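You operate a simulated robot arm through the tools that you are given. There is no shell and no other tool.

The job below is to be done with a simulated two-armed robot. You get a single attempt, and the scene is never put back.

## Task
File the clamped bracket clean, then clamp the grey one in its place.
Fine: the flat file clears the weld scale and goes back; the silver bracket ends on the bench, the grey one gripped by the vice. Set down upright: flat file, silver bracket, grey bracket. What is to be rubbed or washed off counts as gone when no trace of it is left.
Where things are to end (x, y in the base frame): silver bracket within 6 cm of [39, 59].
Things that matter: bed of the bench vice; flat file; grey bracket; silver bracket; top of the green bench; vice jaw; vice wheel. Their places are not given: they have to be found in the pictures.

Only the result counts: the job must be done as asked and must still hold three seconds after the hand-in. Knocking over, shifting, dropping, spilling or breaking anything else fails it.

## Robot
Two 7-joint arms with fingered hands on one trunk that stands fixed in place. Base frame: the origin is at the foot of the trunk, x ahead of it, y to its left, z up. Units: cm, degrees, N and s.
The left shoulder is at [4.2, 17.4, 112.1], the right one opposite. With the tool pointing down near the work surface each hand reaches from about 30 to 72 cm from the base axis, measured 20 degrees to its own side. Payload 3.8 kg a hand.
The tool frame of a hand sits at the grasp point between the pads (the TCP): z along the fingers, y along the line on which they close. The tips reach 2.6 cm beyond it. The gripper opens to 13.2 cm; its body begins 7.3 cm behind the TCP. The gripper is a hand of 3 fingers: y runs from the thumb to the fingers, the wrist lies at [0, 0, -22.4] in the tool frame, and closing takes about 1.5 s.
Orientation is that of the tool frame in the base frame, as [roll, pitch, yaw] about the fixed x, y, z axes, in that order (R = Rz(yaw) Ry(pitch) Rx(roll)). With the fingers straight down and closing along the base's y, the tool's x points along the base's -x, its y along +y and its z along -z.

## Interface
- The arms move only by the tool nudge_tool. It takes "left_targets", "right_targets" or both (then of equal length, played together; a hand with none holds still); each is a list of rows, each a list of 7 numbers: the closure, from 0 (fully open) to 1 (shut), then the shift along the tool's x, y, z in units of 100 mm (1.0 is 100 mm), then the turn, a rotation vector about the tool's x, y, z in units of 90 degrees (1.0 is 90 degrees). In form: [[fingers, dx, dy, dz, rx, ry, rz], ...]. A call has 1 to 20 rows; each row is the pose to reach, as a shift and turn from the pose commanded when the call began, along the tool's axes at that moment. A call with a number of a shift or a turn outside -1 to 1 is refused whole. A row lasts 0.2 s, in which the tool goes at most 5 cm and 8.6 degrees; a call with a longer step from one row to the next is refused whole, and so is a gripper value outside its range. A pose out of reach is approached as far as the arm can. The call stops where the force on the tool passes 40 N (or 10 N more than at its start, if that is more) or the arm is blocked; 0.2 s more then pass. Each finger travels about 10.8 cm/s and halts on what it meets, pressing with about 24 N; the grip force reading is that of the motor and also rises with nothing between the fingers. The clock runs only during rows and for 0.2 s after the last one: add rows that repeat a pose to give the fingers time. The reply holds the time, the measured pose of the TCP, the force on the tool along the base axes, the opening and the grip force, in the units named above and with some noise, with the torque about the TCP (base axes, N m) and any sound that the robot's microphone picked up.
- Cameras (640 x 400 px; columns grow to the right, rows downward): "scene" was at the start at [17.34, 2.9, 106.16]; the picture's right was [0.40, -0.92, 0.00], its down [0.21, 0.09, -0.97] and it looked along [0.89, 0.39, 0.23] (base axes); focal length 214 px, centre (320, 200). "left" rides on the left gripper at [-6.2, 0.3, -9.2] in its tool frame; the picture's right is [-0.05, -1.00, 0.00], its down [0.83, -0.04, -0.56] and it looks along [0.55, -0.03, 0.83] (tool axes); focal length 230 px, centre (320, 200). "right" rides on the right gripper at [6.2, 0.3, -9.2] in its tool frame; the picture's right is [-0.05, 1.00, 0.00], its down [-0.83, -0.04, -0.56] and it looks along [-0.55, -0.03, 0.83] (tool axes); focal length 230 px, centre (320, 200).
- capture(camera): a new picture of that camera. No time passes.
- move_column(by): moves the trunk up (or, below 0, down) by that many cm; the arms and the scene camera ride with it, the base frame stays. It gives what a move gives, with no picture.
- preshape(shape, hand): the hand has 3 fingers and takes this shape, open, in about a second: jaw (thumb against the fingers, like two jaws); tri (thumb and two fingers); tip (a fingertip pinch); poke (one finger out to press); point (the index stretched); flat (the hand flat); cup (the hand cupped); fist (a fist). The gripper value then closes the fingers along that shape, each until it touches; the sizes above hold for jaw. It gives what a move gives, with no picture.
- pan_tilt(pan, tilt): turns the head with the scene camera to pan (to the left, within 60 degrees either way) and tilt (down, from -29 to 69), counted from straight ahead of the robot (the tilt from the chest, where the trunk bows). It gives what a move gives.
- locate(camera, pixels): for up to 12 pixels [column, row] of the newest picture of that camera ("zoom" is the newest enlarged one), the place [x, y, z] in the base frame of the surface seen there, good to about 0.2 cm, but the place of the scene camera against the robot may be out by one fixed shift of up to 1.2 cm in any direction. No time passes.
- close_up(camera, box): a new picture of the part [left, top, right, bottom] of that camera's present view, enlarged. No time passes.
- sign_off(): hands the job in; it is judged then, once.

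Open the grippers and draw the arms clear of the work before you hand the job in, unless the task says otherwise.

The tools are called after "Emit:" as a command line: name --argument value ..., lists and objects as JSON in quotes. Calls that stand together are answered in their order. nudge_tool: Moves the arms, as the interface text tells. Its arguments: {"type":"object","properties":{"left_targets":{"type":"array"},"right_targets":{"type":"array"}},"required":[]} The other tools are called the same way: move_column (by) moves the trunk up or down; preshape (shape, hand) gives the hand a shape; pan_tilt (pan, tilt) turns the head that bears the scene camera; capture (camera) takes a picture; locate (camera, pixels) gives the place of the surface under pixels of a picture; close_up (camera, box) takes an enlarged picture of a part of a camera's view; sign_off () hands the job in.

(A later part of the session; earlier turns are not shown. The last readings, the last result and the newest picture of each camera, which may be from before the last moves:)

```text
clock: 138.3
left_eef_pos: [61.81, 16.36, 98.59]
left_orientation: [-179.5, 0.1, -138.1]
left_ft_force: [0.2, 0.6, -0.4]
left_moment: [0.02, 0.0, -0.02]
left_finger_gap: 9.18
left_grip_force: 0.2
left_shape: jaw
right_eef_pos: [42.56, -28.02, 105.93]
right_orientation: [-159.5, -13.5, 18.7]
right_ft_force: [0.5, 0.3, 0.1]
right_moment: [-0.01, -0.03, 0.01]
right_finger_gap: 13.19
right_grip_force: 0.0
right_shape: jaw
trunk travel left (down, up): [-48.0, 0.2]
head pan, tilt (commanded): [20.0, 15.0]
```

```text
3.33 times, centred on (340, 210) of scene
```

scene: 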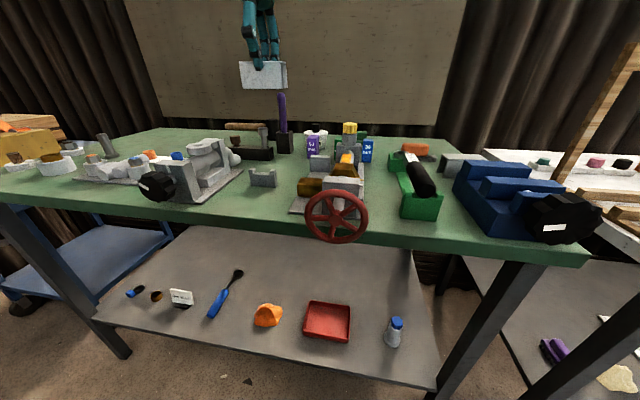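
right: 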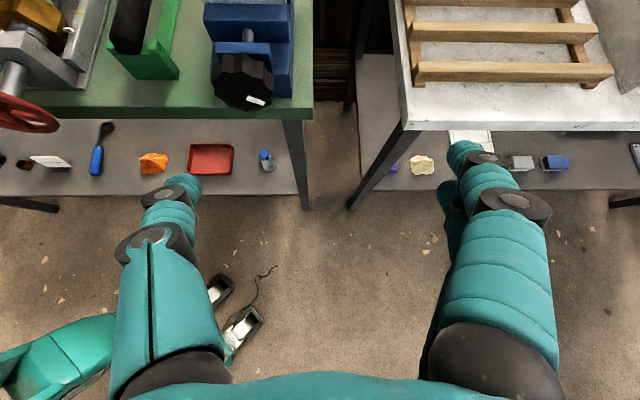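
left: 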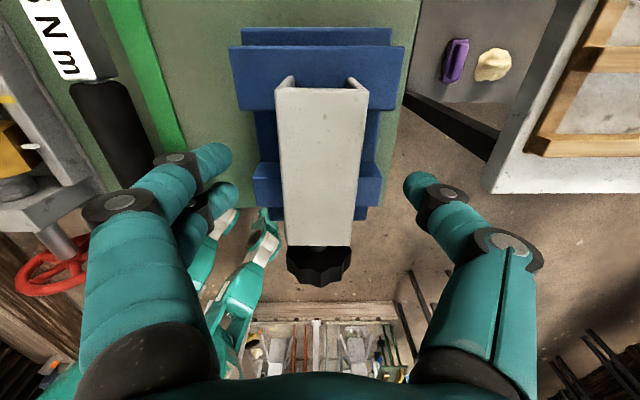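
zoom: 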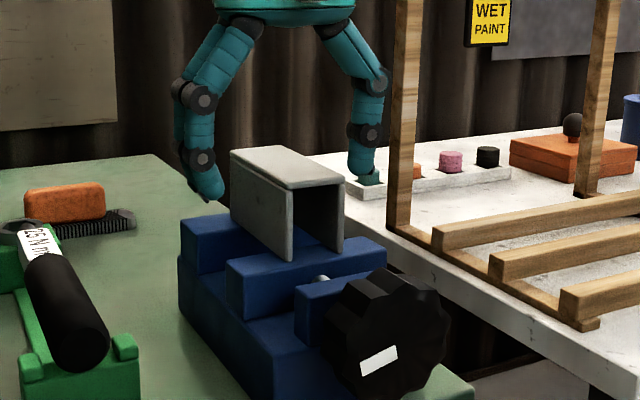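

The bracket is centred (column 320) and parallel. I close the fingers on its walls.

Emit:
nudge_tool --left_targets '[[0.45, 0, 0, 0, 0, 0, 0], [0.6, 0, 0, 0, 0, 0, 0], [0.75, 0, 0, 0, 0, 0, 0], [1, 0, 0, 0, 0, 0, 0], [1, 0, 0, 0, 0, 0, 0], [1, 0, 0, 0, 0, 0, 0], [1, 0, 0, 0, 0, 0, 0], [1, 0, 0, 0, 0, 0, 0]]'

Emit:
nudge_tool --left_targets '[[1, 0, 0, -0.05, 0, 0, 0], [1, 0, 0, -0.15, 0, 0, 0], [1, 0, 0, -0.3, 0, 0, 0], [1, 0, 0, -0.5, 0, 0, 0], [1, 0, 0, -0.7, 0, 0, 0]]'

Emit:
capture --camera "left"

Emit:
close_up --camera "scene" --box '[260, 130, 420, 250]'

```text
clock: 140.1
left_eef_pos: [61.86, 16.27, 98.7]
left_orientation: [-179.7, 0.0, -138.0]
left_ft_force: [-0.1, 0.1, 1.2]
left_moment: [0.0, 0.0, 0.01]
left_finger_gap: 3.4
left_grip_force: 24.0
left_shape: jaw
right_eef_pos: [42.7, -28.13, 105.98]
right_orientation: [-159.4, -13.5, 18.8]
right_ft_force: [-0.7, 0.1, -0.2]
right_moment: [0.01, 0.01, -0.04]
right_finger_gap: 13.15
right_grip_force: 0.1
right_shape: jaw
trunk travel left (down, up): [-48.0, 0.2]
head pan, tilt (commanded): [20.0, 15.0]
```

```text
clock: 141.3
left_eef_pos: [61.82, 16.13, 105.55]
left_orientation: [-179.6, 0.0, -138.0]
left_ft_force: [-0.1, 0.1, -3.6]
left_moment: [0.01, -0.01, -0.02]
left_finger_gap: 3.42
left_grip_force: 24.3
left_shape: jaw
right_eef_pos: [42.57, -28.1, 106.03]
right_orientation: [-159.4, -13.5, 18.7]
right_ft_force: [0.5, -0.8, 0.1]
right_moment: [0.0, 0.01, 0.02]
right_finger_gap: 13.2
right_grip_force: 0.1
right_shape: jaw
trunk travel left (down, up): [-48.0, 0.2]
head pan, tilt (commanded): [20.0, 15.0]
```

```text
taken
```

left: 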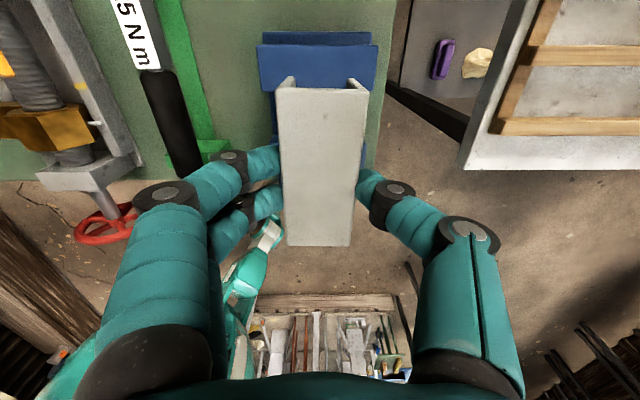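

```text
3.33 times, centred on (340, 190) of scene
```

zoom: 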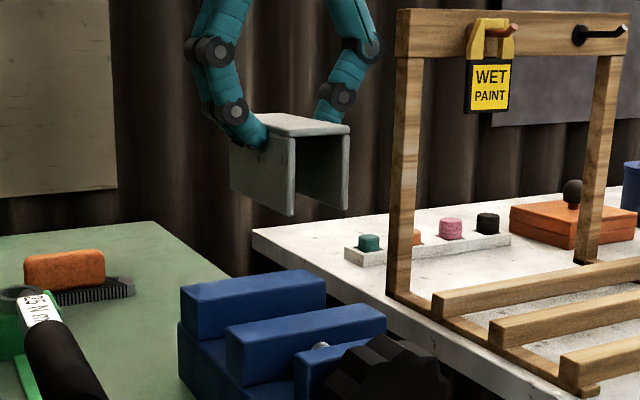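

The grey bracket is held upright by its walls, tips about 3.5 cm above its bottom. I turn the hand by 87 degrees so that the bracket lies along the jaws.

Emit:
nudge_tool --left_targets '[[1, 0, 0, 0, 0, 0, 0.088], [1, 0, 0, 0, 0, 0, 0.176], [1, 0, 0, 0, 0, 0, 0.264], [1, 0, 0, 0, 0, 0, 0.352], [1, 0, 0, 0, 0, 0, 0.44], [1, 0, 0, 0, 0, 0, 0.528], [1, 0, 0, 0, 0, 0, 0.616], [1, 0, 0, 0, 0, 0, 0.704], [1, 0, 0, 0, 0, 0, 0.792], [1, 0, 0, 0, 0, 0, 0.88], [1, 0, 0, 0, 0, 0, 0.967], [1, 0, 0, 0, 0, 0, 0.967]]'

Emit:
capture --camera "left"

Emit:
close_up --camera "scene" --box '[260, 130, 420, 250]'

```text
clock: 143.9
left_eef_pos: [61.88, 16.43, 105.44]
left_orientation: [-179.8, 0.4, 134.9]
left_ft_force: [-0.3, 0.8, -3.6]
left_moment: [0.04, -0.04, -0.04]
left_finger_gap: 3.41
left_grip_force: 24.0
left_shape: jaw
right_eef_pos: [42.6, -28.1, 105.84]
right_orientation: [-159.5, -13.5, 18.7]
right_ft_force: [1.0, -0.2, -0.5]
right_moment: [0.0, 0.01, -0.01]
right_finger_gap: 13.19
right_grip_force: 0.0
right_shape: jaw
trunk travel left (down, up): [-48.0, 0.2]
head pan, tilt (commanded): [20.0, 15.0]
```

```text
taken
```

left: 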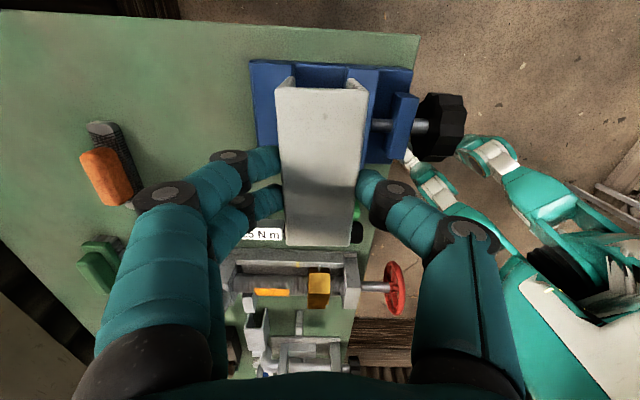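

```text
3.33 times, centred on (340, 190) of scene
```

zoom: 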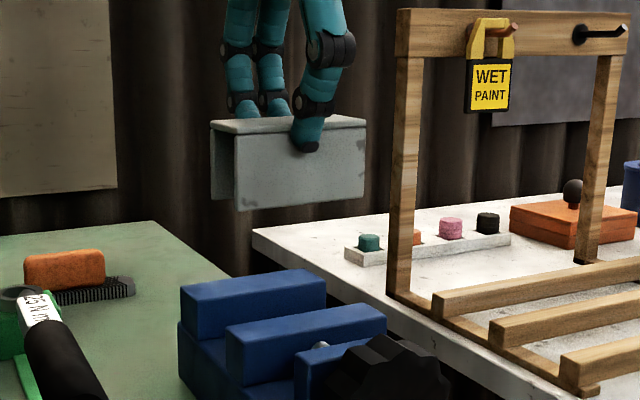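

The bracket now lies along the jaws. I zoom in on the slot to verify where the jaw faces are relative to the hand.

Emit:
close_up --camera "left" --box '[240, 50, 400, 150]'

```text
4.00 times, centred on (320, 100) of left
```

zoom: 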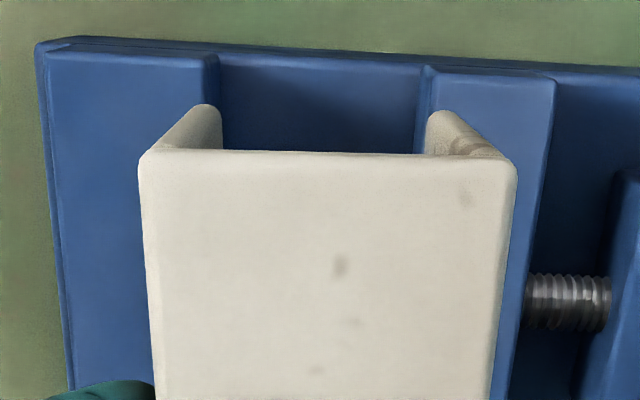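

Emit:
locate --camera "zoom" --pixels '[[208, 75], [212, 90], [200, 75], [222, 90], [415, 90], [424, 85], [432, 85], [440, 85], [545, 90], [320, 100], [70, 75], [330, 270]]'

```text
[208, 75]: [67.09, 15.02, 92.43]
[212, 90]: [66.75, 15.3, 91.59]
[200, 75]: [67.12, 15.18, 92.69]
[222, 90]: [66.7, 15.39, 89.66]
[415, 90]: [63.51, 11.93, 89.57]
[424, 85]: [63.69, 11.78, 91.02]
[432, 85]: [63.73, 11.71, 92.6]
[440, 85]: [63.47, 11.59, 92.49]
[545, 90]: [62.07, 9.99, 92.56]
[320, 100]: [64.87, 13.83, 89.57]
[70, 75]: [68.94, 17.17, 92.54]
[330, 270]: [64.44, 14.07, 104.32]
```

The slot runs from v 53.35 to 58.03 (4.7 cm wide), centre 55.69; I shift by +0.3 cm in both and lower to just above the jaw tops.

Emit:
nudge_tool --left_targets '[[1, 0.03, 0.03, 0.15, 0, 0, 0], [1, 0.03, 0.03, 0.3, 0, 0, 0], [1, 0.03, 0.03, 0.45, 0, 0, 0], [1, 0.03, 0.03, 0.57, 0, 0, 0], [1, 0.03, 0.03, 0.57, 0, 0, 0]]'

Emit:
capture --camera "left"

Emit:
close_up --camera "scene" --box '[280, 165, 400, 255]'

```text
clock: 145.1
left_eef_pos: [61.91, 16.91, 99.77]
left_orientation: [-179.9, 0.4, 135.1]
left_ft_force: [-0.2, -0.1, -4.4]
left_moment: [-0.01, 0.02, -0.02]
left_finger_gap: 3.42
left_grip_force: 24.3
left_shape: jaw
right_eef_pos: [42.66, -27.94, 105.88]
right_orientation: [-159.6, -13.4, 18.7]
right_ft_force: [-0.8, 1.0, 0.4]
right_moment: [-0.02, 0.03, 0.0]
right_finger_gap: 13.2
right_grip_force: 0.0
right_shape: jaw
trunk travel left (down, up): [-48.0, 0.2]
head pan, tilt (commanded): [20.0, 15.0]
```

```text
taken
```

left: 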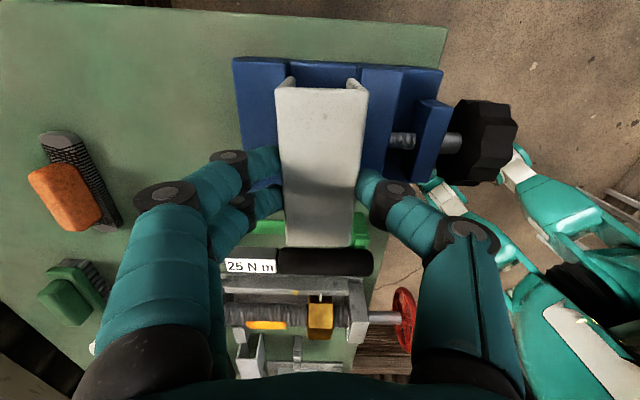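

```text
4.44 times, centred on (340, 210) of scene
```

zoom: 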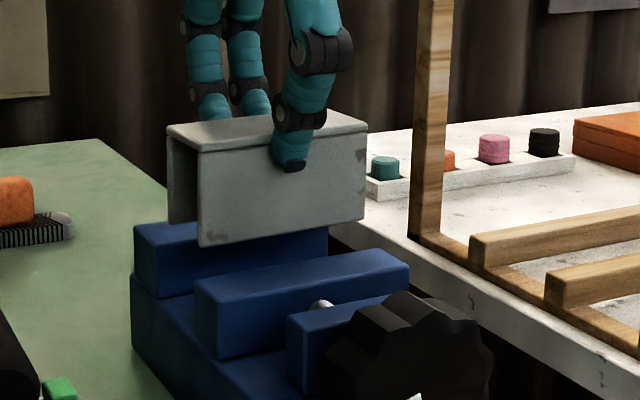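

Position v 55.73, u -31.8: centred over the slot. I check with a zoom of the far end against the slot.

Emit:
close_up --camera "left" --box '[230, 45, 390, 145]'

```text
4.00 times, centred on (310, 95) of left
```

zoom: 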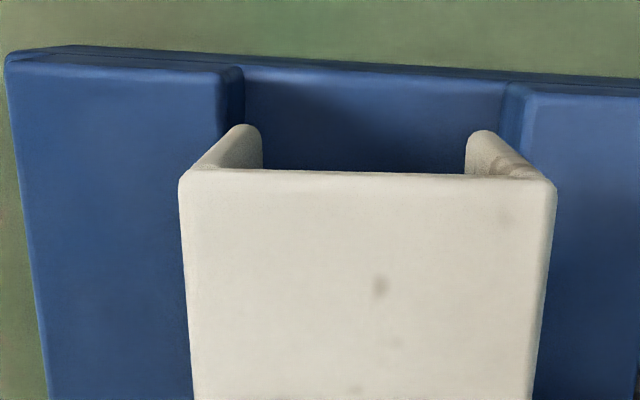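

The far end sits slightly toward the fixed jaw; I shift 0.15 cm toward the front and lower slowly into the slot, watching the force.

Emit:
nudge_tool --left_targets '[[1, 0, -0.015, 0.03, 0, 0, 0], [1, 0, -0.015, 0.08, 0, 0, 0], [1, 0, -0.015, 0.13, 0, 0, 0], [1, 0, -0.015, 0.18, 0, 0, 0], [1, 0, -0.015, 0.23, 0, 0, 0], [1, 0, -0.015, 0.23, 0, 0, 0]]'

Emit:
close_up --camera "scene" --box '[280, 165, 400, 255]'

Emit:
close_up --camera "left" --box '[230, 45, 390, 145]'

```text
clock: 146.5
left_eef_pos: [61.87, 16.54, 97.55]
left_orientation: [-179.9, 0.5, 135.0]
left_ft_force: [0.1, 0.3, -4.2]
left_moment: [-0.01, 0.02, 0.0]
left_finger_gap: 3.37
left_grip_force: 23.8
left_shape: jaw
right_eef_pos: [42.65, -27.93, 105.85]
right_orientation: [-159.5, -13.5, 18.7]
right_ft_force: [-0.5, 0.6, -0.6]
right_moment: [0.02, 0.0, -0.02]
right_finger_gap: 13.17
right_grip_force: 0.0
right_shape: jaw
trunk travel left (down, up): [-48.0, 0.2]
head pan, tilt (commanded): [20.0, 15.0]
```

```text
4.44 times, centred on (340, 210) of scene
```

zoom: 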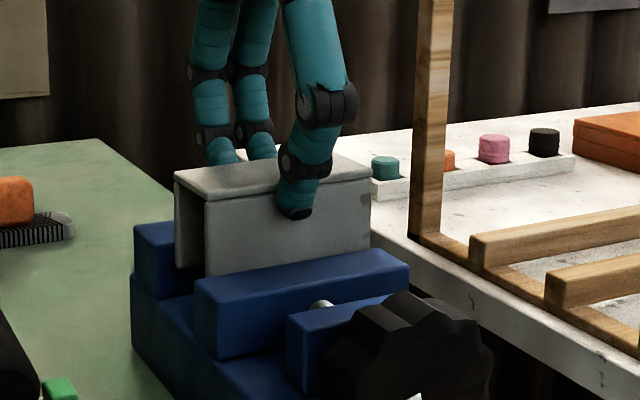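

```text
4.00 times, centred on (310, 95) of left
```

zoom: 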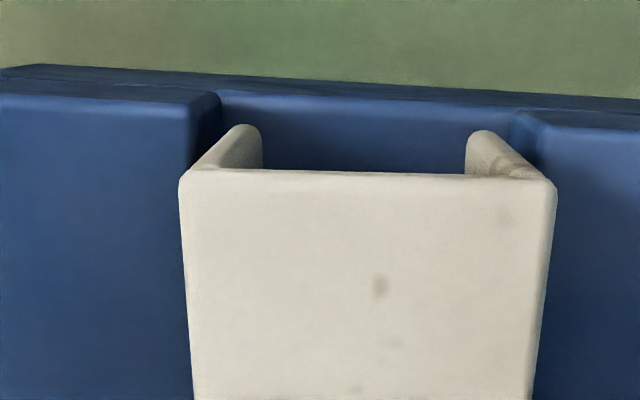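

The bracket is entering the slot (bottom about 91.3) with no contact force. I continue down to the bed.

Emit:
nudge_tool --left_targets '[[1, 0, 0, 0.05, 0, 0, 0], [1, 0, 0, 0.1, 0, 0, 0], [1, 0, 0, 0.15, 0, 0, 0], [1, 0, 0, 0.15, 0, 0, 0]]'

Emit:
nudge_tool --left_targets '[[1, 0, 0, 0.01, 0, 0, 0], [1, 0, 0, 0.02, 0, 0, 0], [1, 0, 0, 0.03, 0, 0, 0], [1, 0, 0, 0.03, 0, 0, 0]]'

```text
clock: 147.5
left_eef_pos: [61.83, 16.75, 95.99]
left_orientation: [-180.0, 0.5, 134.9]
left_ft_force: [0.1, -0.1, -3.7]
left_moment: [-0.02, 0.02, -0.03]
left_finger_gap: 3.41
left_grip_force: 24.1
left_shape: jaw
right_eef_pos: [42.64, -28.06, 105.95]
right_orientation: [-159.3, -13.5, 18.6]
right_ft_force: [0.1, -0.4, 0.3]
right_moment: [0.01, 0.02, 0.02]
right_finger_gap: 13.19
right_grip_force: 0.0
right_shape: jaw
trunk travel left (down, up): [-48.0, 0.2]
head pan, tilt (commanded): [20.0, 15.0]
```

```text
clock: 148.5
left_eef_pos: [61.83, 16.8, 95.82]
left_orientation: [-179.9, 0.4, 135.0]
left_ft_force: [-0.2, -0.8, -4.4]
left_moment: [-0.01, 0.01, -0.01]
left_finger_gap: 3.4
left_grip_force: 23.8
left_shape: jaw
right_eef_pos: [42.68, -28.07, 105.93]
right_orientation: [-159.4, -13.4, 18.7]
right_ft_force: [0.1, -0.3, 0.4]
right_moment: [0.0, 0.01, -0.03]
right_finger_gap: 13.18
right_grip_force: 0.1
right_shape: jaw
trunk travel left (down, up): [-48.0, 0.2]
head pan, tilt (commanded): [20.0, 15.0]
```

Not yet at the bed (force -4.4). I lower a little more.

Emit:
nudge_tool --left_targets '[[1, 0, 0, 0.01, 0, 0, 0], [1, 0, 0, 0.02, 0, 0, 0], [1, 0, 0, 0.025, 0, 0, 0], [1, 0, 0, 0.025, 0, 0, 0]]'

```text
clock: 149.5
left_eef_pos: [61.89, 16.76, 95.57]
left_orientation: [-179.9, 0.4, 135.0]
left_ft_force: [0.1, 1.3, -0.8]
left_moment: [-0.03, 0.03, -0.01]
left_finger_gap: 3.39
left_grip_force: 23.8
left_shape: jaw
right_eef_pos: [42.67, -28.03, 105.93]
right_orientation: [-159.5, -13.5, 18.7]
right_ft_force: [-0.2, 0.5, 0.1]
right_moment: [0.0, -0.01, -0.01]
right_finger_gap: 13.19
right_grip_force: 0.0
right_shape: jaw
trunk travel left (down, up): [-48.0, 0.2]
head pan, tilt (commanded): [20.0, 15.0]
```

The bed is felt (force -4 to -0.8). I open the fingers gently and rise.

Emit:
nudge_tool --left_targets '[[0.7, 0, 0, 0, 0, 0, 0], [0.6, 0, 0, 0, 0, 0, 0], [0.5, 0, 0, 0, 0, 0, 0], [0.4, 0, 0, 0, 0, 0, 0], [0.4, 0, 0, 0, 0, 0, 0], [0.4, 0, 0, -0.15, 0, 0, 0], [0.3, 0, 0, -0.4, 0, 0, 0], [0.2, 0, 0, -0.7, 0, 0, 0], [0, 0, 0, -1.0, 0, 0, 0]]'

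Emit:
capture --camera "left"

Emit:
close_up --camera "scene" --box '[280, 165, 400, 255]'

```text
clock: 151.5
left_eef_pos: [61.86, 16.86, 105.58]
left_orientation: [-180.0, 0.6, 135.1]
left_ft_force: [-0.1, -0.4, -0.3]
left_moment: [0.03, 0.01, 0.04]
left_finger_gap: 13.22
left_grip_force: 0.1
left_shape: jaw
right_eef_pos: [42.54, -28.07, 105.94]
right_orientation: [-159.5, -13.6, 18.7]
right_ft_force: [0.5, -0.5, 0.7]
right_moment: [0.0, 0.01, 0.03]
right_finger_gap: 13.18
right_grip_force: 0.1
right_shape: jaw
trunk travel left (down, up): [-48.0, 0.2]
head pan, tilt (commanded): [20.0, 15.0]
```

```text
taken
```

left: 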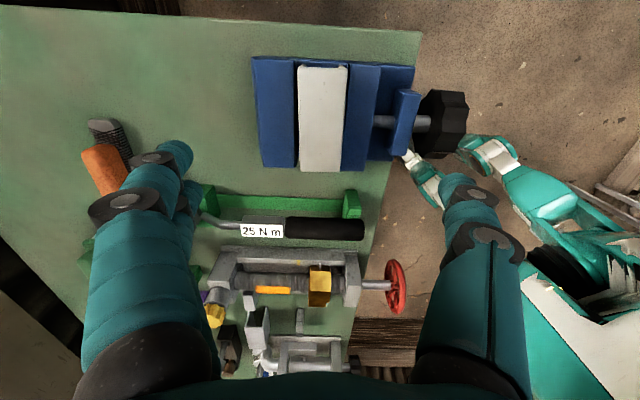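

```text
4.44 times, centred on (340, 210) of scene
```

zoom: 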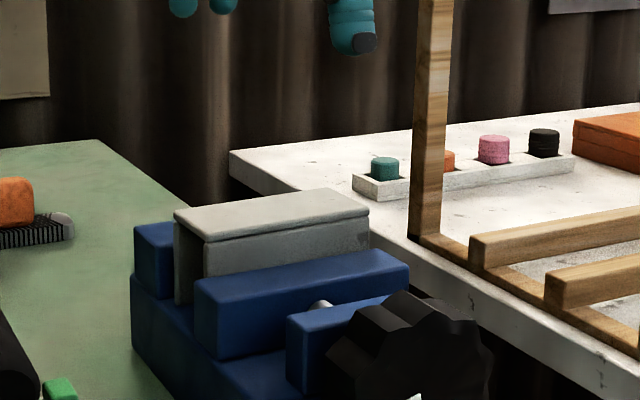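

The grey bracket sits in the slot. I zoom in to check its alignment and bed contact before closing the vice.

Emit:
close_up --camera "left" --box '[240, 45, 480, 195]'

Emit:
locate --camera "left" --pixels '[[302, 70], [345, 71], [340, 168], [302, 166], [322, 118], [350, 120], [292, 118], [297, 118], [349, 80], [295, 75]]'

```text
2.67 times, centred on (360, 120) of left
```

zoom: 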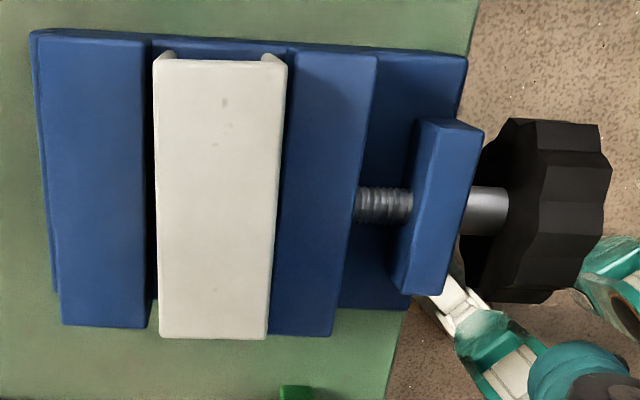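

```text
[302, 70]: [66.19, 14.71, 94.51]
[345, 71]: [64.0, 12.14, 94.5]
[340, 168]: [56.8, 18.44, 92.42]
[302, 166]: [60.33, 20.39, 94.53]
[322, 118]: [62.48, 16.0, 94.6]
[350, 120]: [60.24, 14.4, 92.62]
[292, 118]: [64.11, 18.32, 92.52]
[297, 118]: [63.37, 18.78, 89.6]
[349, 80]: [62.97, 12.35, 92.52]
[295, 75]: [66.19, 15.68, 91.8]
```

The bracket is seated flat (top z 94.5) and parallel to the jaws. Now I turn the hand back by 90 degrees and return to the wheel.

Emit:
nudge_tool --left_targets '[[0, 0, -0.09, 0, 0, 0, -0.084], [0, 0, -0.18, 0, 0, 0, -0.167], [0, 0, -0.27, 0, 0, 0, -0.25], [0, 0, -0.36, 0, 0, 0, -0.334], [0, 0, -0.45, 0, 0, 0, -0.417], [0, 0, -0.54, 0, 0, 0, -0.5], [0, 0, -0.63, 0, 0, 0, -0.584], [0, 0, -0.72, 0, 0, 0, -0.667], [0, 0, -0.81, 0, 0, 0, -0.75], [0, 0, -0.9, 0, 0, 0, -0.834], [0, 0, -1.0, 0, 0, 0, -0.917], [0, 0, -1.0, 0, 0, 0, -1.0]]'

Emit:
capture --camera "left"

```text
clock: 154.1
left_eef_pos: [54.89, 9.71, 105.55]
left_orientation: [-179.5, -0.1, -134.9]
left_ft_force: [0.2, 0.9, -0.1]
left_moment: [0.02, 0.02, -0.01]
left_finger_gap: 13.18
left_grip_force: 0.1
left_shape: jaw
right_eef_pos: [42.6, -28.04, 105.97]
right_orientation: [-159.5, -13.6, 18.6]
right_ft_force: [0.4, 0.3, -0.1]
right_moment: [0.0, -0.02, -0.03]
right_finger_gap: 13.22
right_grip_force: 0.1
right_shape: jaw
trunk travel left (down, up): [-48.0, 0.2]
head pan, tilt (commanded): [20.0, 15.0]
```

```text
taken
```

left: 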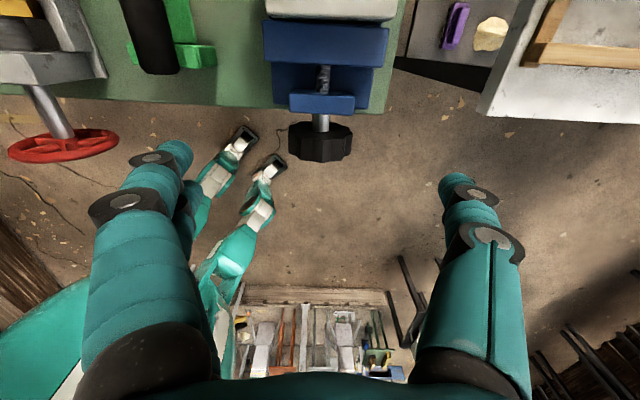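

The wheel is at (320,142). I locate it to place the hand as before.

Emit:
locate --camera "left" --pixels '[[320, 135], [320, 145], [320, 155], [291, 143], [350, 140], [320, 120], [320, 100], [305, 150], [335, 150]]'

```text
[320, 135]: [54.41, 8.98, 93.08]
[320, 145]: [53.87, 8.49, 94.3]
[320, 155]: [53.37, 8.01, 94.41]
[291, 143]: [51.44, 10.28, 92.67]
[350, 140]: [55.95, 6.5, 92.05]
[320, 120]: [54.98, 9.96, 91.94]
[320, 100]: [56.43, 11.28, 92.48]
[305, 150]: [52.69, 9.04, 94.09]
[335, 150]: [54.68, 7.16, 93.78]
```

The wheel is where it was. I move over it and descend around it as before.

Emit:
nudge_tool --left_targets '[[0, 0.13, -0.005, 0.1, 0, 0, 0], [0, 0.258, -0.01, 0.2, 0, 0, 0], [0, 0.258, -0.01, 0.35, 0, 0, 0], [0, 0.258, -0.01, 0.5, 0, 0, 0]]'

Emit:
nudge_tool --left_targets '[[0, 0, 0, 0.25, 0, 0, 0], [0, 0, 0, 0.5, 0, 0, 0], [0, 0, 0, 0.7, 0, 0, 0], [0, 0, 0, 0.85, 0, 0, 0], [0, 0, 0, 0.94, 0, 0, 0]]'

Emit:
capture --camera "left"

```text
clock: 155.1
left_eef_pos: [53.01, 7.92, 100.45]
left_orientation: [-179.7, 0.0, -135.0]
left_ft_force: [-0.3, 0.1, 0.7]
left_moment: [0.05, 0.0, 0.01]
left_finger_gap: 13.16
left_grip_force: 0.1
left_shape: jaw
right_eef_pos: [42.66, -28.16, 105.92]
right_orientation: [-159.3, -13.5, 18.7]
right_ft_force: [0.4, 0.3, 0.3]
right_moment: [0.04, 0.01, 0.01]
right_finger_gap: 13.19
right_grip_force: 0.1
right_shape: jaw
trunk travel left (down, up): [-48.0, 0.2]
head pan, tilt (commanded): [20.0, 15.0]
```

```text
clock: 156.3
left_eef_pos: [53.14, 7.69, 91.02]
left_orientation: [-179.6, 0.1, -135.1]
left_ft_force: [-0.8, -0.4, 0.3]
left_moment: [0.03, 0.0, 0.01]
left_finger_gap: 13.19
left_grip_force: 0.1
left_shape: jaw
right_eef_pos: [42.63, -28.18, 105.91]
right_orientation: [-159.4, -13.6, 18.7]
right_ft_force: [0.5, 0.6, -0.4]
right_moment: [0.01, -0.02, -0.05]
right_finger_gap: 13.2
right_grip_force: 0.1
right_shape: jaw
trunk travel left (down, up): [-48.0, 0.2]
head pan, tilt (commanded): [20.0, 15.0]
```

```text
taken
```

left: 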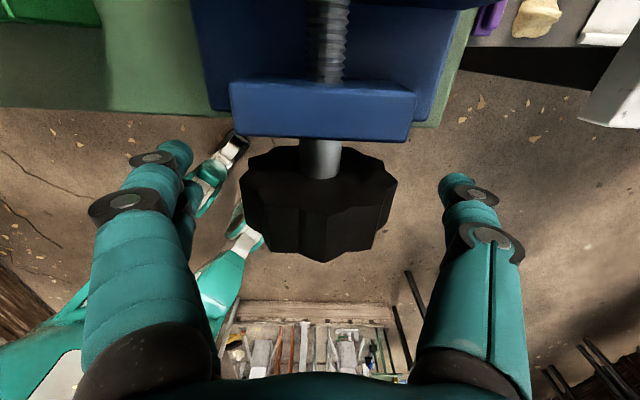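

The hand straddles the wheel. I narrow the fingers to 7 cm and lean 58 degrees left, ready to grip and turn clockwise.

Emit:
nudge_tool --left_targets '[[0.2, 0, 0, 0, 0, 0, 0], [0.35, 0, 0, 0, 0, 0, 0], [0.47, 0, 0, 0, 0, 0, 0], [0.47, 0, 0, 0, 0.08, 0, 0], [0.47, 0, 0, 0, 0.16, 0, 0], [0.47, 0, 0, 0, 0.24, 0, 0], [0.47, 0, 0, 0, 0.32, 0, 0], [0.47, 0, 0, 0, 0.4, 0, 0], [0.47, 0, 0, 0, 0.48, 0, 0], [0.47, 0, 0, 0, 0.56, 0, 0], [0.47, 0, 0, 0, 0.64, 0, 0]]'

Emit:
capture --camera "left"

Emit:
close_up --camera "scene" --box '[260, 150, 500, 300]'

```text
clock: 158.7
left_eef_pos: [53.12, 7.84, 91.11]
left_orientation: [-121.7, 0.0, -134.9]
left_ft_force: [0.0, 0.7, 0.6]
left_moment: [-0.01, 0.01, -0.02]
left_finger_gap: 7.08
left_grip_force: 0.1
left_shape: jaw
right_eef_pos: [42.51, -28.04, 106.0]
right_orientation: [-159.5, -13.5, 18.7]
right_ft_force: [0.0, 1.0, -0.2]
right_moment: [-0.02, -0.02, 0.02]
right_finger_gap: 13.18
right_grip_force: 0.0
right_shape: jaw
trunk travel left (down, up): [-48.0, 0.2]
head pan, tilt (commanded): [20.0, 15.0]
```

```text
taken
```

left: 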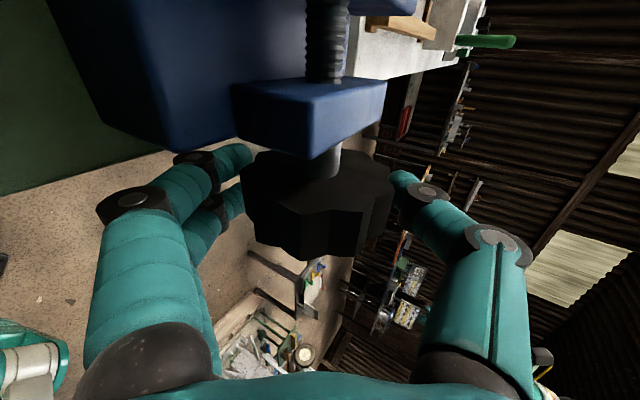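

```text
2.67 times, centred on (380, 225) of scene
```

zoom: 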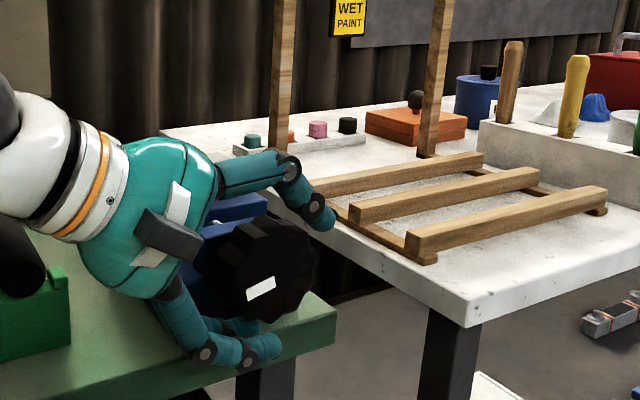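

Leaned left without contact. I grip the rim and turn clockwise by 76 degrees.

Emit:
nudge_tool --left_targets '[[1, 0, 0, 0, 0, 0, 0], [1, 0, 0, 0, 0, 0, 0], [1, 0, 0, 0, 0, 0, 0], [1, 0, 0, 0, 0, 0, 0], [1, 0, 0, 0, 0, 0, 0], [1, 0, 0, 0, -0.085, 0, 0], [1, 0, 0, 0, -0.17, 0, 0], [1, 0, 0, 0, -0.255, 0, 0], [1, 0, 0, 0, -0.34, 0, 0], [1, 0, 0, 0, -0.425, 0, 0], [1, 0, 0, 0, -0.51, 0, 0], [1, 0, 0, 0, -0.595, 0, 0], [1, 0, 0, 0, -0.68, 0, 0], [1, 0, 0, 0, -0.765, 0, 0], [1, 0, 0, 0, -0.85, 0, 0]]'

Emit:
close_up --camera "scene" --box '[260, 150, 500, 300]'

```text
clock: 161.9
left_eef_pos: [53.05, 7.8, 91.0]
left_orientation: [161.4, -0.1, -134.9]
left_ft_force: [-1.6, 0.2, -19.3]
left_moment: [-0.01, -0.06, 0.29]
left_finger_gap: 4.71
left_grip_force: 24.1
left_shape: jaw
right_eef_pos: [42.74, -28.12, 105.77]
right_orientation: [-159.4, -13.4, 18.7]
right_ft_force: [0.6, 0.5, 0.1]
right_moment: [-0.01, -0.04, 0.03]
right_finger_gap: 13.17
right_grip_force: 0.0
right_shape: jaw
trunk travel left (down, up): [-48.0, 0.2]
head pan, tilt (commanded): [20.0, 15.0]
```

```text
2.67 times, centred on (380, 225) of scene
```

zoom: 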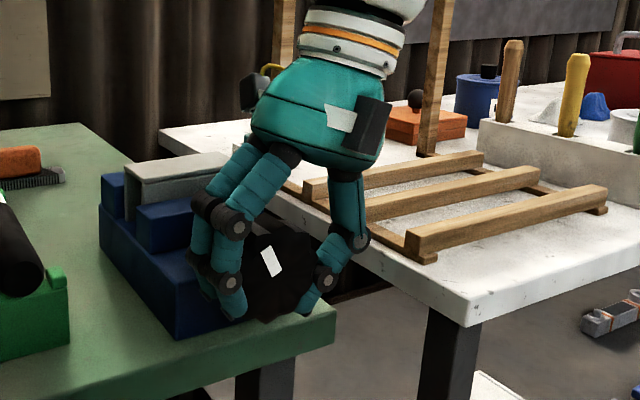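

The mark turned back by about 76 degrees. I loosen, lean left again, regrip and turn clockwise again.

Emit:
nudge_tool --left_targets '[[0.6, 0, 0, 0, 0, 0, 0], [0.5, 0, 0, 0, 0, 0, 0], [0.47, 0, 0, 0, 0, 0, 0], [0.47, 0, 0, 0, 0, 0, 0], [0.47, 0, 0, 0, 0.085, 0, 0], [0.47, 0, 0, 0, 0.17, 0, 0], [0.47, 0, 0, 0, 0.255, 0, 0], [0.47, 0, 0, 0, 0.34, 0, 0], [0.47, 0, 0, 0, 0.425, 0, 0], [0.47, 0, 0, 0, 0.51, 0, 0], [0.47, 0, 0, 0, 0.595, 0, 0], [0.47, 0, 0, 0, 0.68, 0, 0], [0.47, 0, 0, 0, 0.765, 0, 0], [0.47, 0, 0, 0, 0.85, 0, 0]]'

Emit:
nudge_tool --left_targets '[[1, 0, 0, 0, 0, 0, 0], [1, 0, 0, 0, 0, 0, 0], [1, 0, 0, 0, 0, 0, 0], [1, 0, 0, 0, 0, 0, 0], [1, 0, 0, 0, 0, 0, 0], [1, 0, 0, 0, -0.085, 0, 0], [1, 0, 0, 0, -0.17, 0, 0], [1, 0, 0, 0, -0.255, 0, 0], [1, 0, 0, 0, -0.34, 0, 0], [1, 0, 0, 0, -0.425, 0, 0], [1, 0, 0, 0, -0.51, 0, 0], [1, 0, 0, 0, -0.595, 0, 0], [1, 0, 0, 0, -0.68, 0, 0], [1, 0, 0, 0, -0.765, 0, 0], [1, 0, 0, 0, -0.85, 0, 0]]'

Emit:
close_up --camera "scene" --box '[260, 150, 500, 300]'

```text
clock: 164.9
left_eef_pos: [53.12, 7.77, 91.13]
left_orientation: [-121.7, 0.0, -135.0]
left_ft_force: [-0.1, 0.1, 0.3]
left_moment: [0.01, -0.01, -0.01]
left_finger_gap: 6.96
left_grip_force: 0.1
left_shape: jaw
right_eef_pos: [42.54, -28.1, 105.88]
right_orientation: [-159.5, -13.5, 18.6]
right_ft_force: [0.3, 0.3, -0.9]
right_moment: [-0.03, 0.0, 0.0]
right_finger_gap: 13.21
right_grip_force: 0.2
right_shape: jaw
trunk travel left (down, up): [-48.0, 0.2]
head pan, tilt (commanded): [20.0, 15.0]
```

```text
clock: 168.1
left_eef_pos: [53.13, 7.73, 90.79]
left_orientation: [161.4, -0.2, -135.1]
left_ft_force: [-1.6, -2.0, -15.0]
left_moment: [-0.03, -0.03, 0.32]
left_finger_gap: 4.68
left_grip_force: 24.3
left_shape: jaw
right_eef_pos: [42.68, -28.09, 105.76]
right_orientation: [-159.4, -13.5, 18.7]
right_ft_force: [0.1, 0.2, -0.5]
right_moment: [0.02, -0.03, 0.01]
right_finger_gap: 13.21
right_grip_force: 0.1
right_shape: jaw
trunk travel left (down, up): [-48.0, 0.2]
head pan, tilt (commanded): [20.0, 15.0]
```

```text
2.67 times, centred on (380, 225) of scene
```

zoom: 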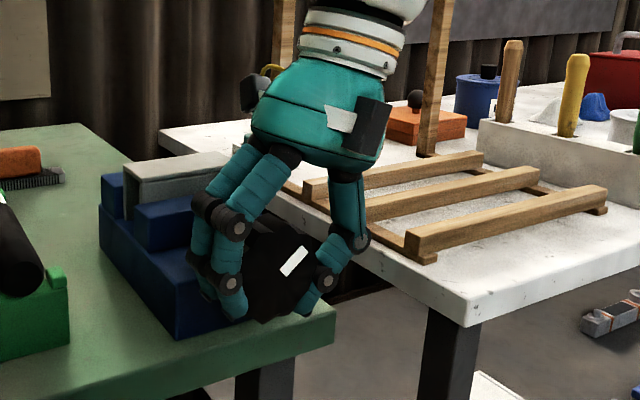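

The mark is back where it was one step from the clamped state. I loosen, return, and make the third clockwise turn, watching for the clamping torque.

Emit:
nudge_tool --left_targets '[[0.6, 0, 0, 0, 0, 0, 0], [0.5, 0, 0, 0, 0, 0, 0], [0.47, 0, 0, 0, 0, 0, 0], [0.47, 0, 0, 0, 0, 0, 0], [0.47, 0, 0, 0, 0.085, 0, 0], [0.47, 0, 0, 0, 0.17, 0, 0], [0.47, 0, 0, 0, 0.255, 0, 0], [0.47, 0, 0, 0, 0.34, 0, 0], [0.47, 0, 0, 0, 0.425, 0, 0], [0.47, 0, 0, 0, 0.51, 0, 0], [0.47, 0, 0, 0, 0.595, 0, 0], [0.47, 0, 0, 0, 0.68, 0, 0], [0.47, 0, 0, 0, 0.765, 0, 0], [0.47, 0, 0, 0, 0.85, 0, 0]]'

Emit:
nudge_tool --left_targets '[[1, 0, 0, 0, 0, 0, 0], [1, 0, 0, 0, 0, 0, 0], [1, 0, 0, 0, 0, 0, 0], [1, 0, 0, 0, 0, 0, 0], [1, 0, 0, 0, 0, 0, 0], [1, 0, 0, 0, -0.07, 0, 0], [1, 0, 0, 0, -0.14, 0, 0], [1, 0, 0, 0, -0.21, 0, 0], [1, 0, 0, 0, -0.28, 0, 0], [1, 0, 0, 0, -0.35, 0, 0], [1, 0, 0, 0, -0.42, 0, 0], [1, 0, 0, 0, -0.49, 0, 0]]'

Emit:
close_up --camera "scene" --box '[260, 150, 500, 300]'

```text
clock: 171.1
left_eef_pos: [53.0, 7.75, 91.06]
left_orientation: [-121.9, 0.0, -134.9]
left_ft_force: [0.4, -0.2, 0.5]
left_moment: [-0.04, -0.02, -0.01]
left_finger_gap: 6.94
left_grip_force: 0.0
left_shape: jaw
right_eef_pos: [42.68, -27.96, 106.03]
right_orientation: [-159.5, -13.5, 18.7]
right_ft_force: [0.0, 0.6, -0.4]
right_moment: [0.01, 0.02, 0.0]
right_finger_gap: 13.2
right_grip_force: 0.0
right_shape: jaw
trunk travel left (down, up): [-48.0, 0.2]
head pan, tilt (commanded): [20.0, 15.0]
```

```text
clock: 173.7
left_eef_pos: [53.23, 7.55, 90.92]
left_orientation: [-166.3, -0.1, -135.1]
left_ft_force: [-1.6, -6.7, -11.6]
left_moment: [-0.15, 0.08, 0.23]
left_finger_gap: 4.69
left_grip_force: 24.5
left_shape: jaw
right_eef_pos: [42.62, -28.19, 105.95]
right_orientation: [-159.4, -13.4, 18.6]
right_ft_force: [0.4, -0.4, -0.2]
right_moment: [-0.02, -0.02, 0.02]
right_finger_gap: 13.19
right_grip_force: 0.1
right_shape: jaw
trunk travel left (down, up): [-48.0, 0.2]
head pan, tilt (commanded): [20.0, 15.0]
```

```text
2.67 times, centred on (380, 225) of scene
```

zoom: 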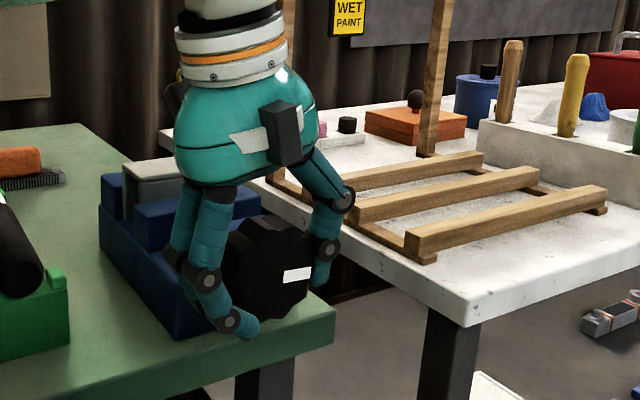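

The mark is level, about 27 degrees before the earlier clamped state. I go on turning clockwise in smaller steps and watch the torque.

Emit:
nudge_tool --left_targets '[[1, 0, 0, 0, -0.05, 0, 0], [1, 0, 0, 0, -0.1, 0, 0], [1, 0, 0, 0, -0.15, 0, 0], [1, 0, 0, 0, -0.2, 0, 0], [1, 0, 0, 0, -0.25, 0, 0]]'

Emit:
close_up --camera "scene" --box '[260, 150, 500, 300]'

```text
clock: 174.9
left_eef_pos: [53.12, 7.71, 90.88]
left_orientation: [171.3, -0.1, -135.1]
left_ft_force: [-2.1, -3.5, -18.4]
left_moment: [-0.07, 0.01, 0.25]
left_finger_gap: 4.66
left_grip_force: 24.6
left_shape: jaw
right_eef_pos: [42.77, -28.23, 105.87]
right_orientation: [-159.4, -13.4, 18.7]
right_ft_force: [1.4, 0.7, -0.8]
right_moment: [0.01, 0.0, -0.01]
right_finger_gap: 13.21
right_grip_force: 0.0
right_shape: jaw
trunk travel left (down, up): [-48.0, 0.2]
head pan, tilt (commanded): [20.0, 15.0]
```

```text
2.67 times, centred on (380, 225) of scene
```

zoom: 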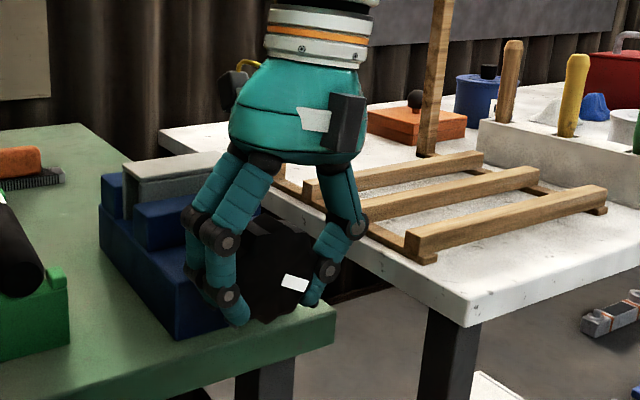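

The mark nearly matches the first clamped state. I zoom in on the jaws to see whether the gap is closed, and turn a little more.

Emit:
nudge_tool --left_targets '[[1, 0, 0, 0, -0.03, 0, 0], [1, 0, 0, 0, -0.06, 0, 0], [1, 0, 0, 0, -0.09, 0, 0], [1, 0, 0, 0, -0.11, 0, 0]]'

Emit:
close_up --camera "scene" --box '[290, 195, 370, 245]'

Emit:
close_up --camera "scene" --box '[330, 220, 410, 280]'

```text
clock: 175.9
left_eef_pos: [53.13, 7.78, 90.84]
left_orientation: [161.4, -0.1, -135.0]
left_ft_force: [-3.5, -0.1, -19.1]
left_moment: [-0.02, -0.03, 0.27]
left_finger_gap: 4.65
left_grip_force: 23.7
left_shape: jaw
right_eef_pos: [42.68, -28.04, 105.91]
right_orientation: [-159.3, -13.4, 18.6]
right_ft_force: [0.3, -0.4, 0.3]
right_moment: [0.01, 0.01, 0.01]
right_finger_gap: 13.2
right_grip_force: 0.0
right_shape: jaw
trunk travel left (down, up): [-48.0, 0.2]
head pan, tilt (commanded): [20.0, 15.0]
```

```text
8.00 times, centred on (330, 220) of scene
```

zoom: 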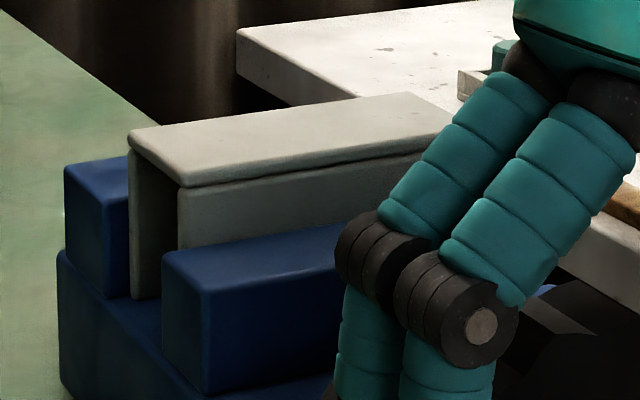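

```text
6.67 times, centred on (370, 250) of scene
```

zoom: 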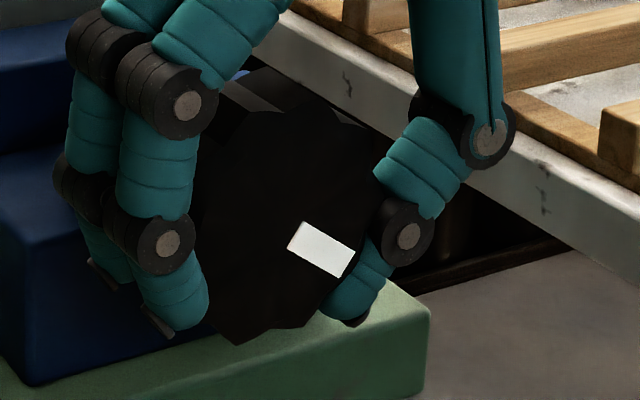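

The wheel still turns freely and is at about the first clamped angle; the grey bracket may be slightly narrower. I loosen, lean back left, regrip and turn clockwise further.

Emit:
nudge_tool --left_targets '[[0.6, 0, 0, 0, 0, 0, 0], [0.5, 0, 0, 0, 0, 0, 0], [0.47, 0, 0, 0, 0, 0, 0], [0.47, 0, 0, 0, 0, 0, 0], [0.47, 0, 0, 0, 0.085, 0, 0], [0.47, 0, 0, 0, 0.17, 0, 0], [0.47, 0, 0, 0, 0.255, 0, 0], [0.47, 0, 0, 0, 0.34, 0, 0], [0.47, 0, 0, 0, 0.425, 0, 0], [0.47, 0, 0, 0, 0.51, 0, 0], [0.47, 0, 0, 0, 0.595, 0, 0], [0.47, 0, 0, 0, 0.68, 0, 0], [0.47, 0, 0, 0, 0.765, 0, 0], [0.47, 0, 0, 0, 0.85, 0, 0]]'

Emit:
close_up --camera "scene" --box '[330, 220, 410, 280]'

Emit:
nudge_tool --left_targets '[[1, 0, 0, 0, 0, 0, 0], [1, 0, 0, 0, 0, 0, 0], [1, 0, 0, 0, 0, 0, 0], [1, 0, 0, 0, 0, 0, 0], [1, 0, 0, 0, 0, 0, 0], [1, 0, 0, 0, -0.05, 0, 0], [1, 0, 0, 0, -0.1, 0, 0], [1, 0, 0, 0, -0.15, 0, 0], [1, 0, 0, 0, -0.2, 0, 0]]'

Emit:
close_up --camera "scene" --box '[330, 220, 410, 280]'

```text
clock: 178.9
left_eef_pos: [53.04, 7.69, 91.13]
left_orientation: [-121.7, 0.1, -135.0]
left_ft_force: [-0.3, 0.1, 0.1]
left_moment: [-0.01, -0.01, 0.02]
left_finger_gap: 6.94
left_grip_force: 0.0
left_shape: jaw
right_eef_pos: [42.55, -28.02, 105.92]
right_orientation: [-159.5, -13.5, 18.6]
right_ft_force: [0.1, -0.2, 1.2]
right_moment: [-0.01, 0.03, 0.05]
right_finger_gap: 13.18
right_grip_force: 0.1
right_shape: jaw
trunk travel left (down, up): [-48.0, 0.2]
head pan, tilt (commanded): [20.0, 15.0]
```

```text
6.67 times, centred on (370, 250) of scene
```

zoom: 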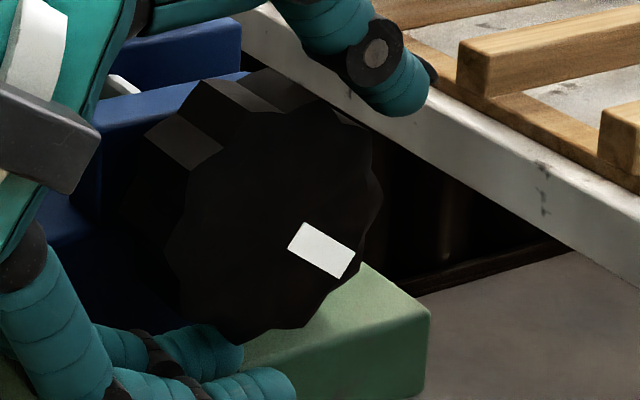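

```text
clock: 180.9
left_eef_pos: [53.2, 7.29, 90.94]
left_orientation: [-140.0, -0.3, -135.2]
left_ft_force: [14.7, -24.1, -10.8]
left_moment: [-0.86, -0.36, -0.06]
left_finger_gap: 4.13
left_grip_force: 23.9
left_shape: jaw
right_eef_pos: [42.81, -28.19, 105.69]
right_orientation: [-159.2, -13.4, 18.7]
right_ft_force: [0.1, -0.9, -0.2]
right_moment: [0.05, -0.01, -0.02]
right_finger_gap: 13.2
right_grip_force: 0.0
right_shape: jaw
trunk travel left (down, up): [-48.0, 0.2]
head pan, tilt (commanded): [20.0, 15.0]
```

```text
6.67 times, centred on (370, 250) of scene
```

zoom: 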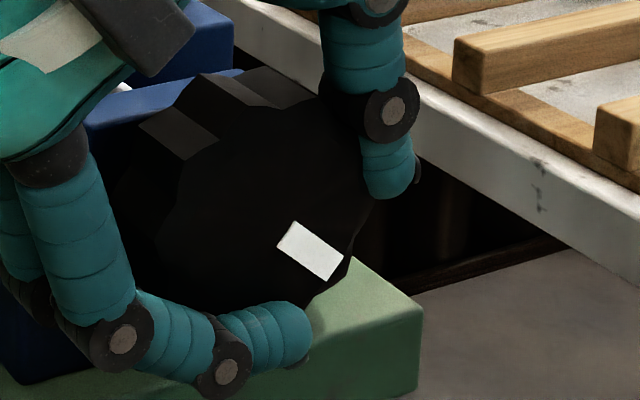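

Now the torque rises (about 0.9 N m) and the wheel stops following: the vice is biting. I tighten a few more degrees carefully.

Emit:
nudge_tool --left_targets '[[1, 0, 0, 0, -0.02, 0, 0], [1, 0, 0, 0, -0.04, 0, 0], [1, 0, 0, 0, -0.06, 0, 0], [1, 0, 0, 0, -0.06, 0, 0]]'

Emit:
close_up --camera "scene" --box '[330, 220, 410, 280]'

Emit:
close_up --camera "scene" --box '[290, 195, 370, 245]'

```text
clock: 181.9
left_eef_pos: [53.11, 7.34, 91.06]
left_orientation: [-145.3, -0.1, -135.1]
left_ft_force: [9.6, -24.6, -11.0]
left_moment: [-0.93, -0.3, 0.16]
left_finger_gap: 4.03
left_grip_force: 23.7
left_shape: jaw
right_eef_pos: [42.77, -28.25, 105.87]
right_orientation: [-159.3, -13.4, 18.6]
right_ft_force: [0.5, 0.3, -1.0]
right_moment: [0.0, -0.01, -0.01]
right_finger_gap: 13.18
right_grip_force: 0.0
right_shape: jaw
trunk travel left (down, up): [-48.0, 0.2]
head pan, tilt (commanded): [20.0, 15.0]
```

```text
6.67 times, centred on (370, 250) of scene
```

zoom: 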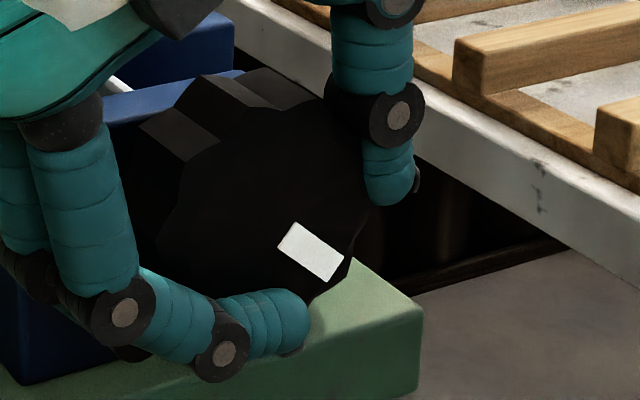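

```text
8.00 times, centred on (330, 220) of scene
```

zoom: 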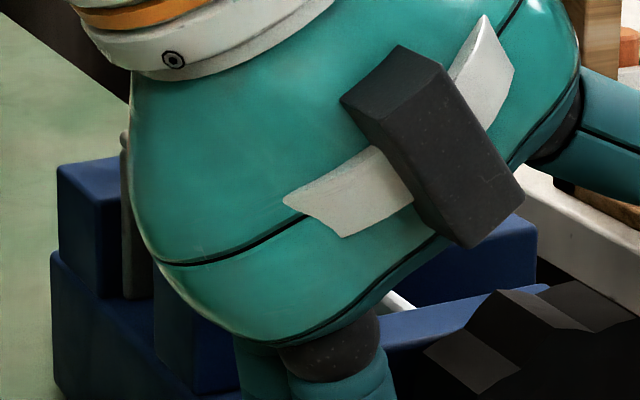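

The wheel no longer moves (mark fixed) and the fingers begin to slip at about 0.9 N m: it is clamped tight. I open the fingers and lean the hand back upright around the wheel.

Emit:
nudge_tool --left_targets '[[0.6, 0, 0, 0, 0, 0, 0], [0.5, 0, 0, 0, 0, 0, 0], [0.45, 0, 0, 0, 0, 0, 0], [0.45, 0, 0, 0, 0, 0, 0], [0.45, 0, 0, 0, -0.08, 0, 0], [0.45, 0, 0, 0, -0.16, 0, 0], [0.4, 0, 0, 0, -0.24, 0, 0], [0.3, 0, 0, 0, -0.32, 0, 0], [0.2, 0, 0, 0, -0.38, 0, 0], [0, 0, 0, 0, -0.38, 0, 0]]'

Emit:
close_up --camera "scene" --box '[290, 180, 410, 270]'

```text
clock: 184.1
left_eef_pos: [53.04, 7.67, 90.94]
left_orientation: [-179.6, 0.0, -134.9]
left_ft_force: [0.1, 0.3, -0.2]
left_moment: [0.03, 0.0, -0.01]
left_finger_gap: 13.19
left_grip_force: 0.1
left_shape: jaw
right_eef_pos: [42.63, -28.19, 106.05]
right_orientation: [-159.5, -13.6, 18.8]
right_ft_force: [0.0, 0.5, 0.2]
right_moment: [-0.04, -0.01, 0.01]
right_finger_gap: 13.18
right_grip_force: 0.1
right_shape: jaw
trunk travel left (down, up): [-48.0, 0.2]
head pan, tilt (commanded): [20.0, 15.0]
```

```text
4.44 times, centred on (350, 225) of scene
```

zoom: 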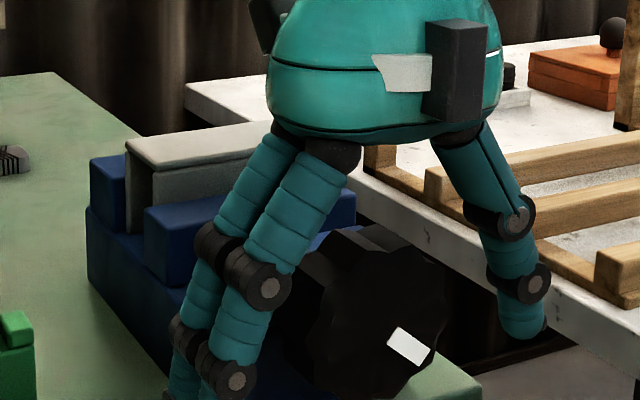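

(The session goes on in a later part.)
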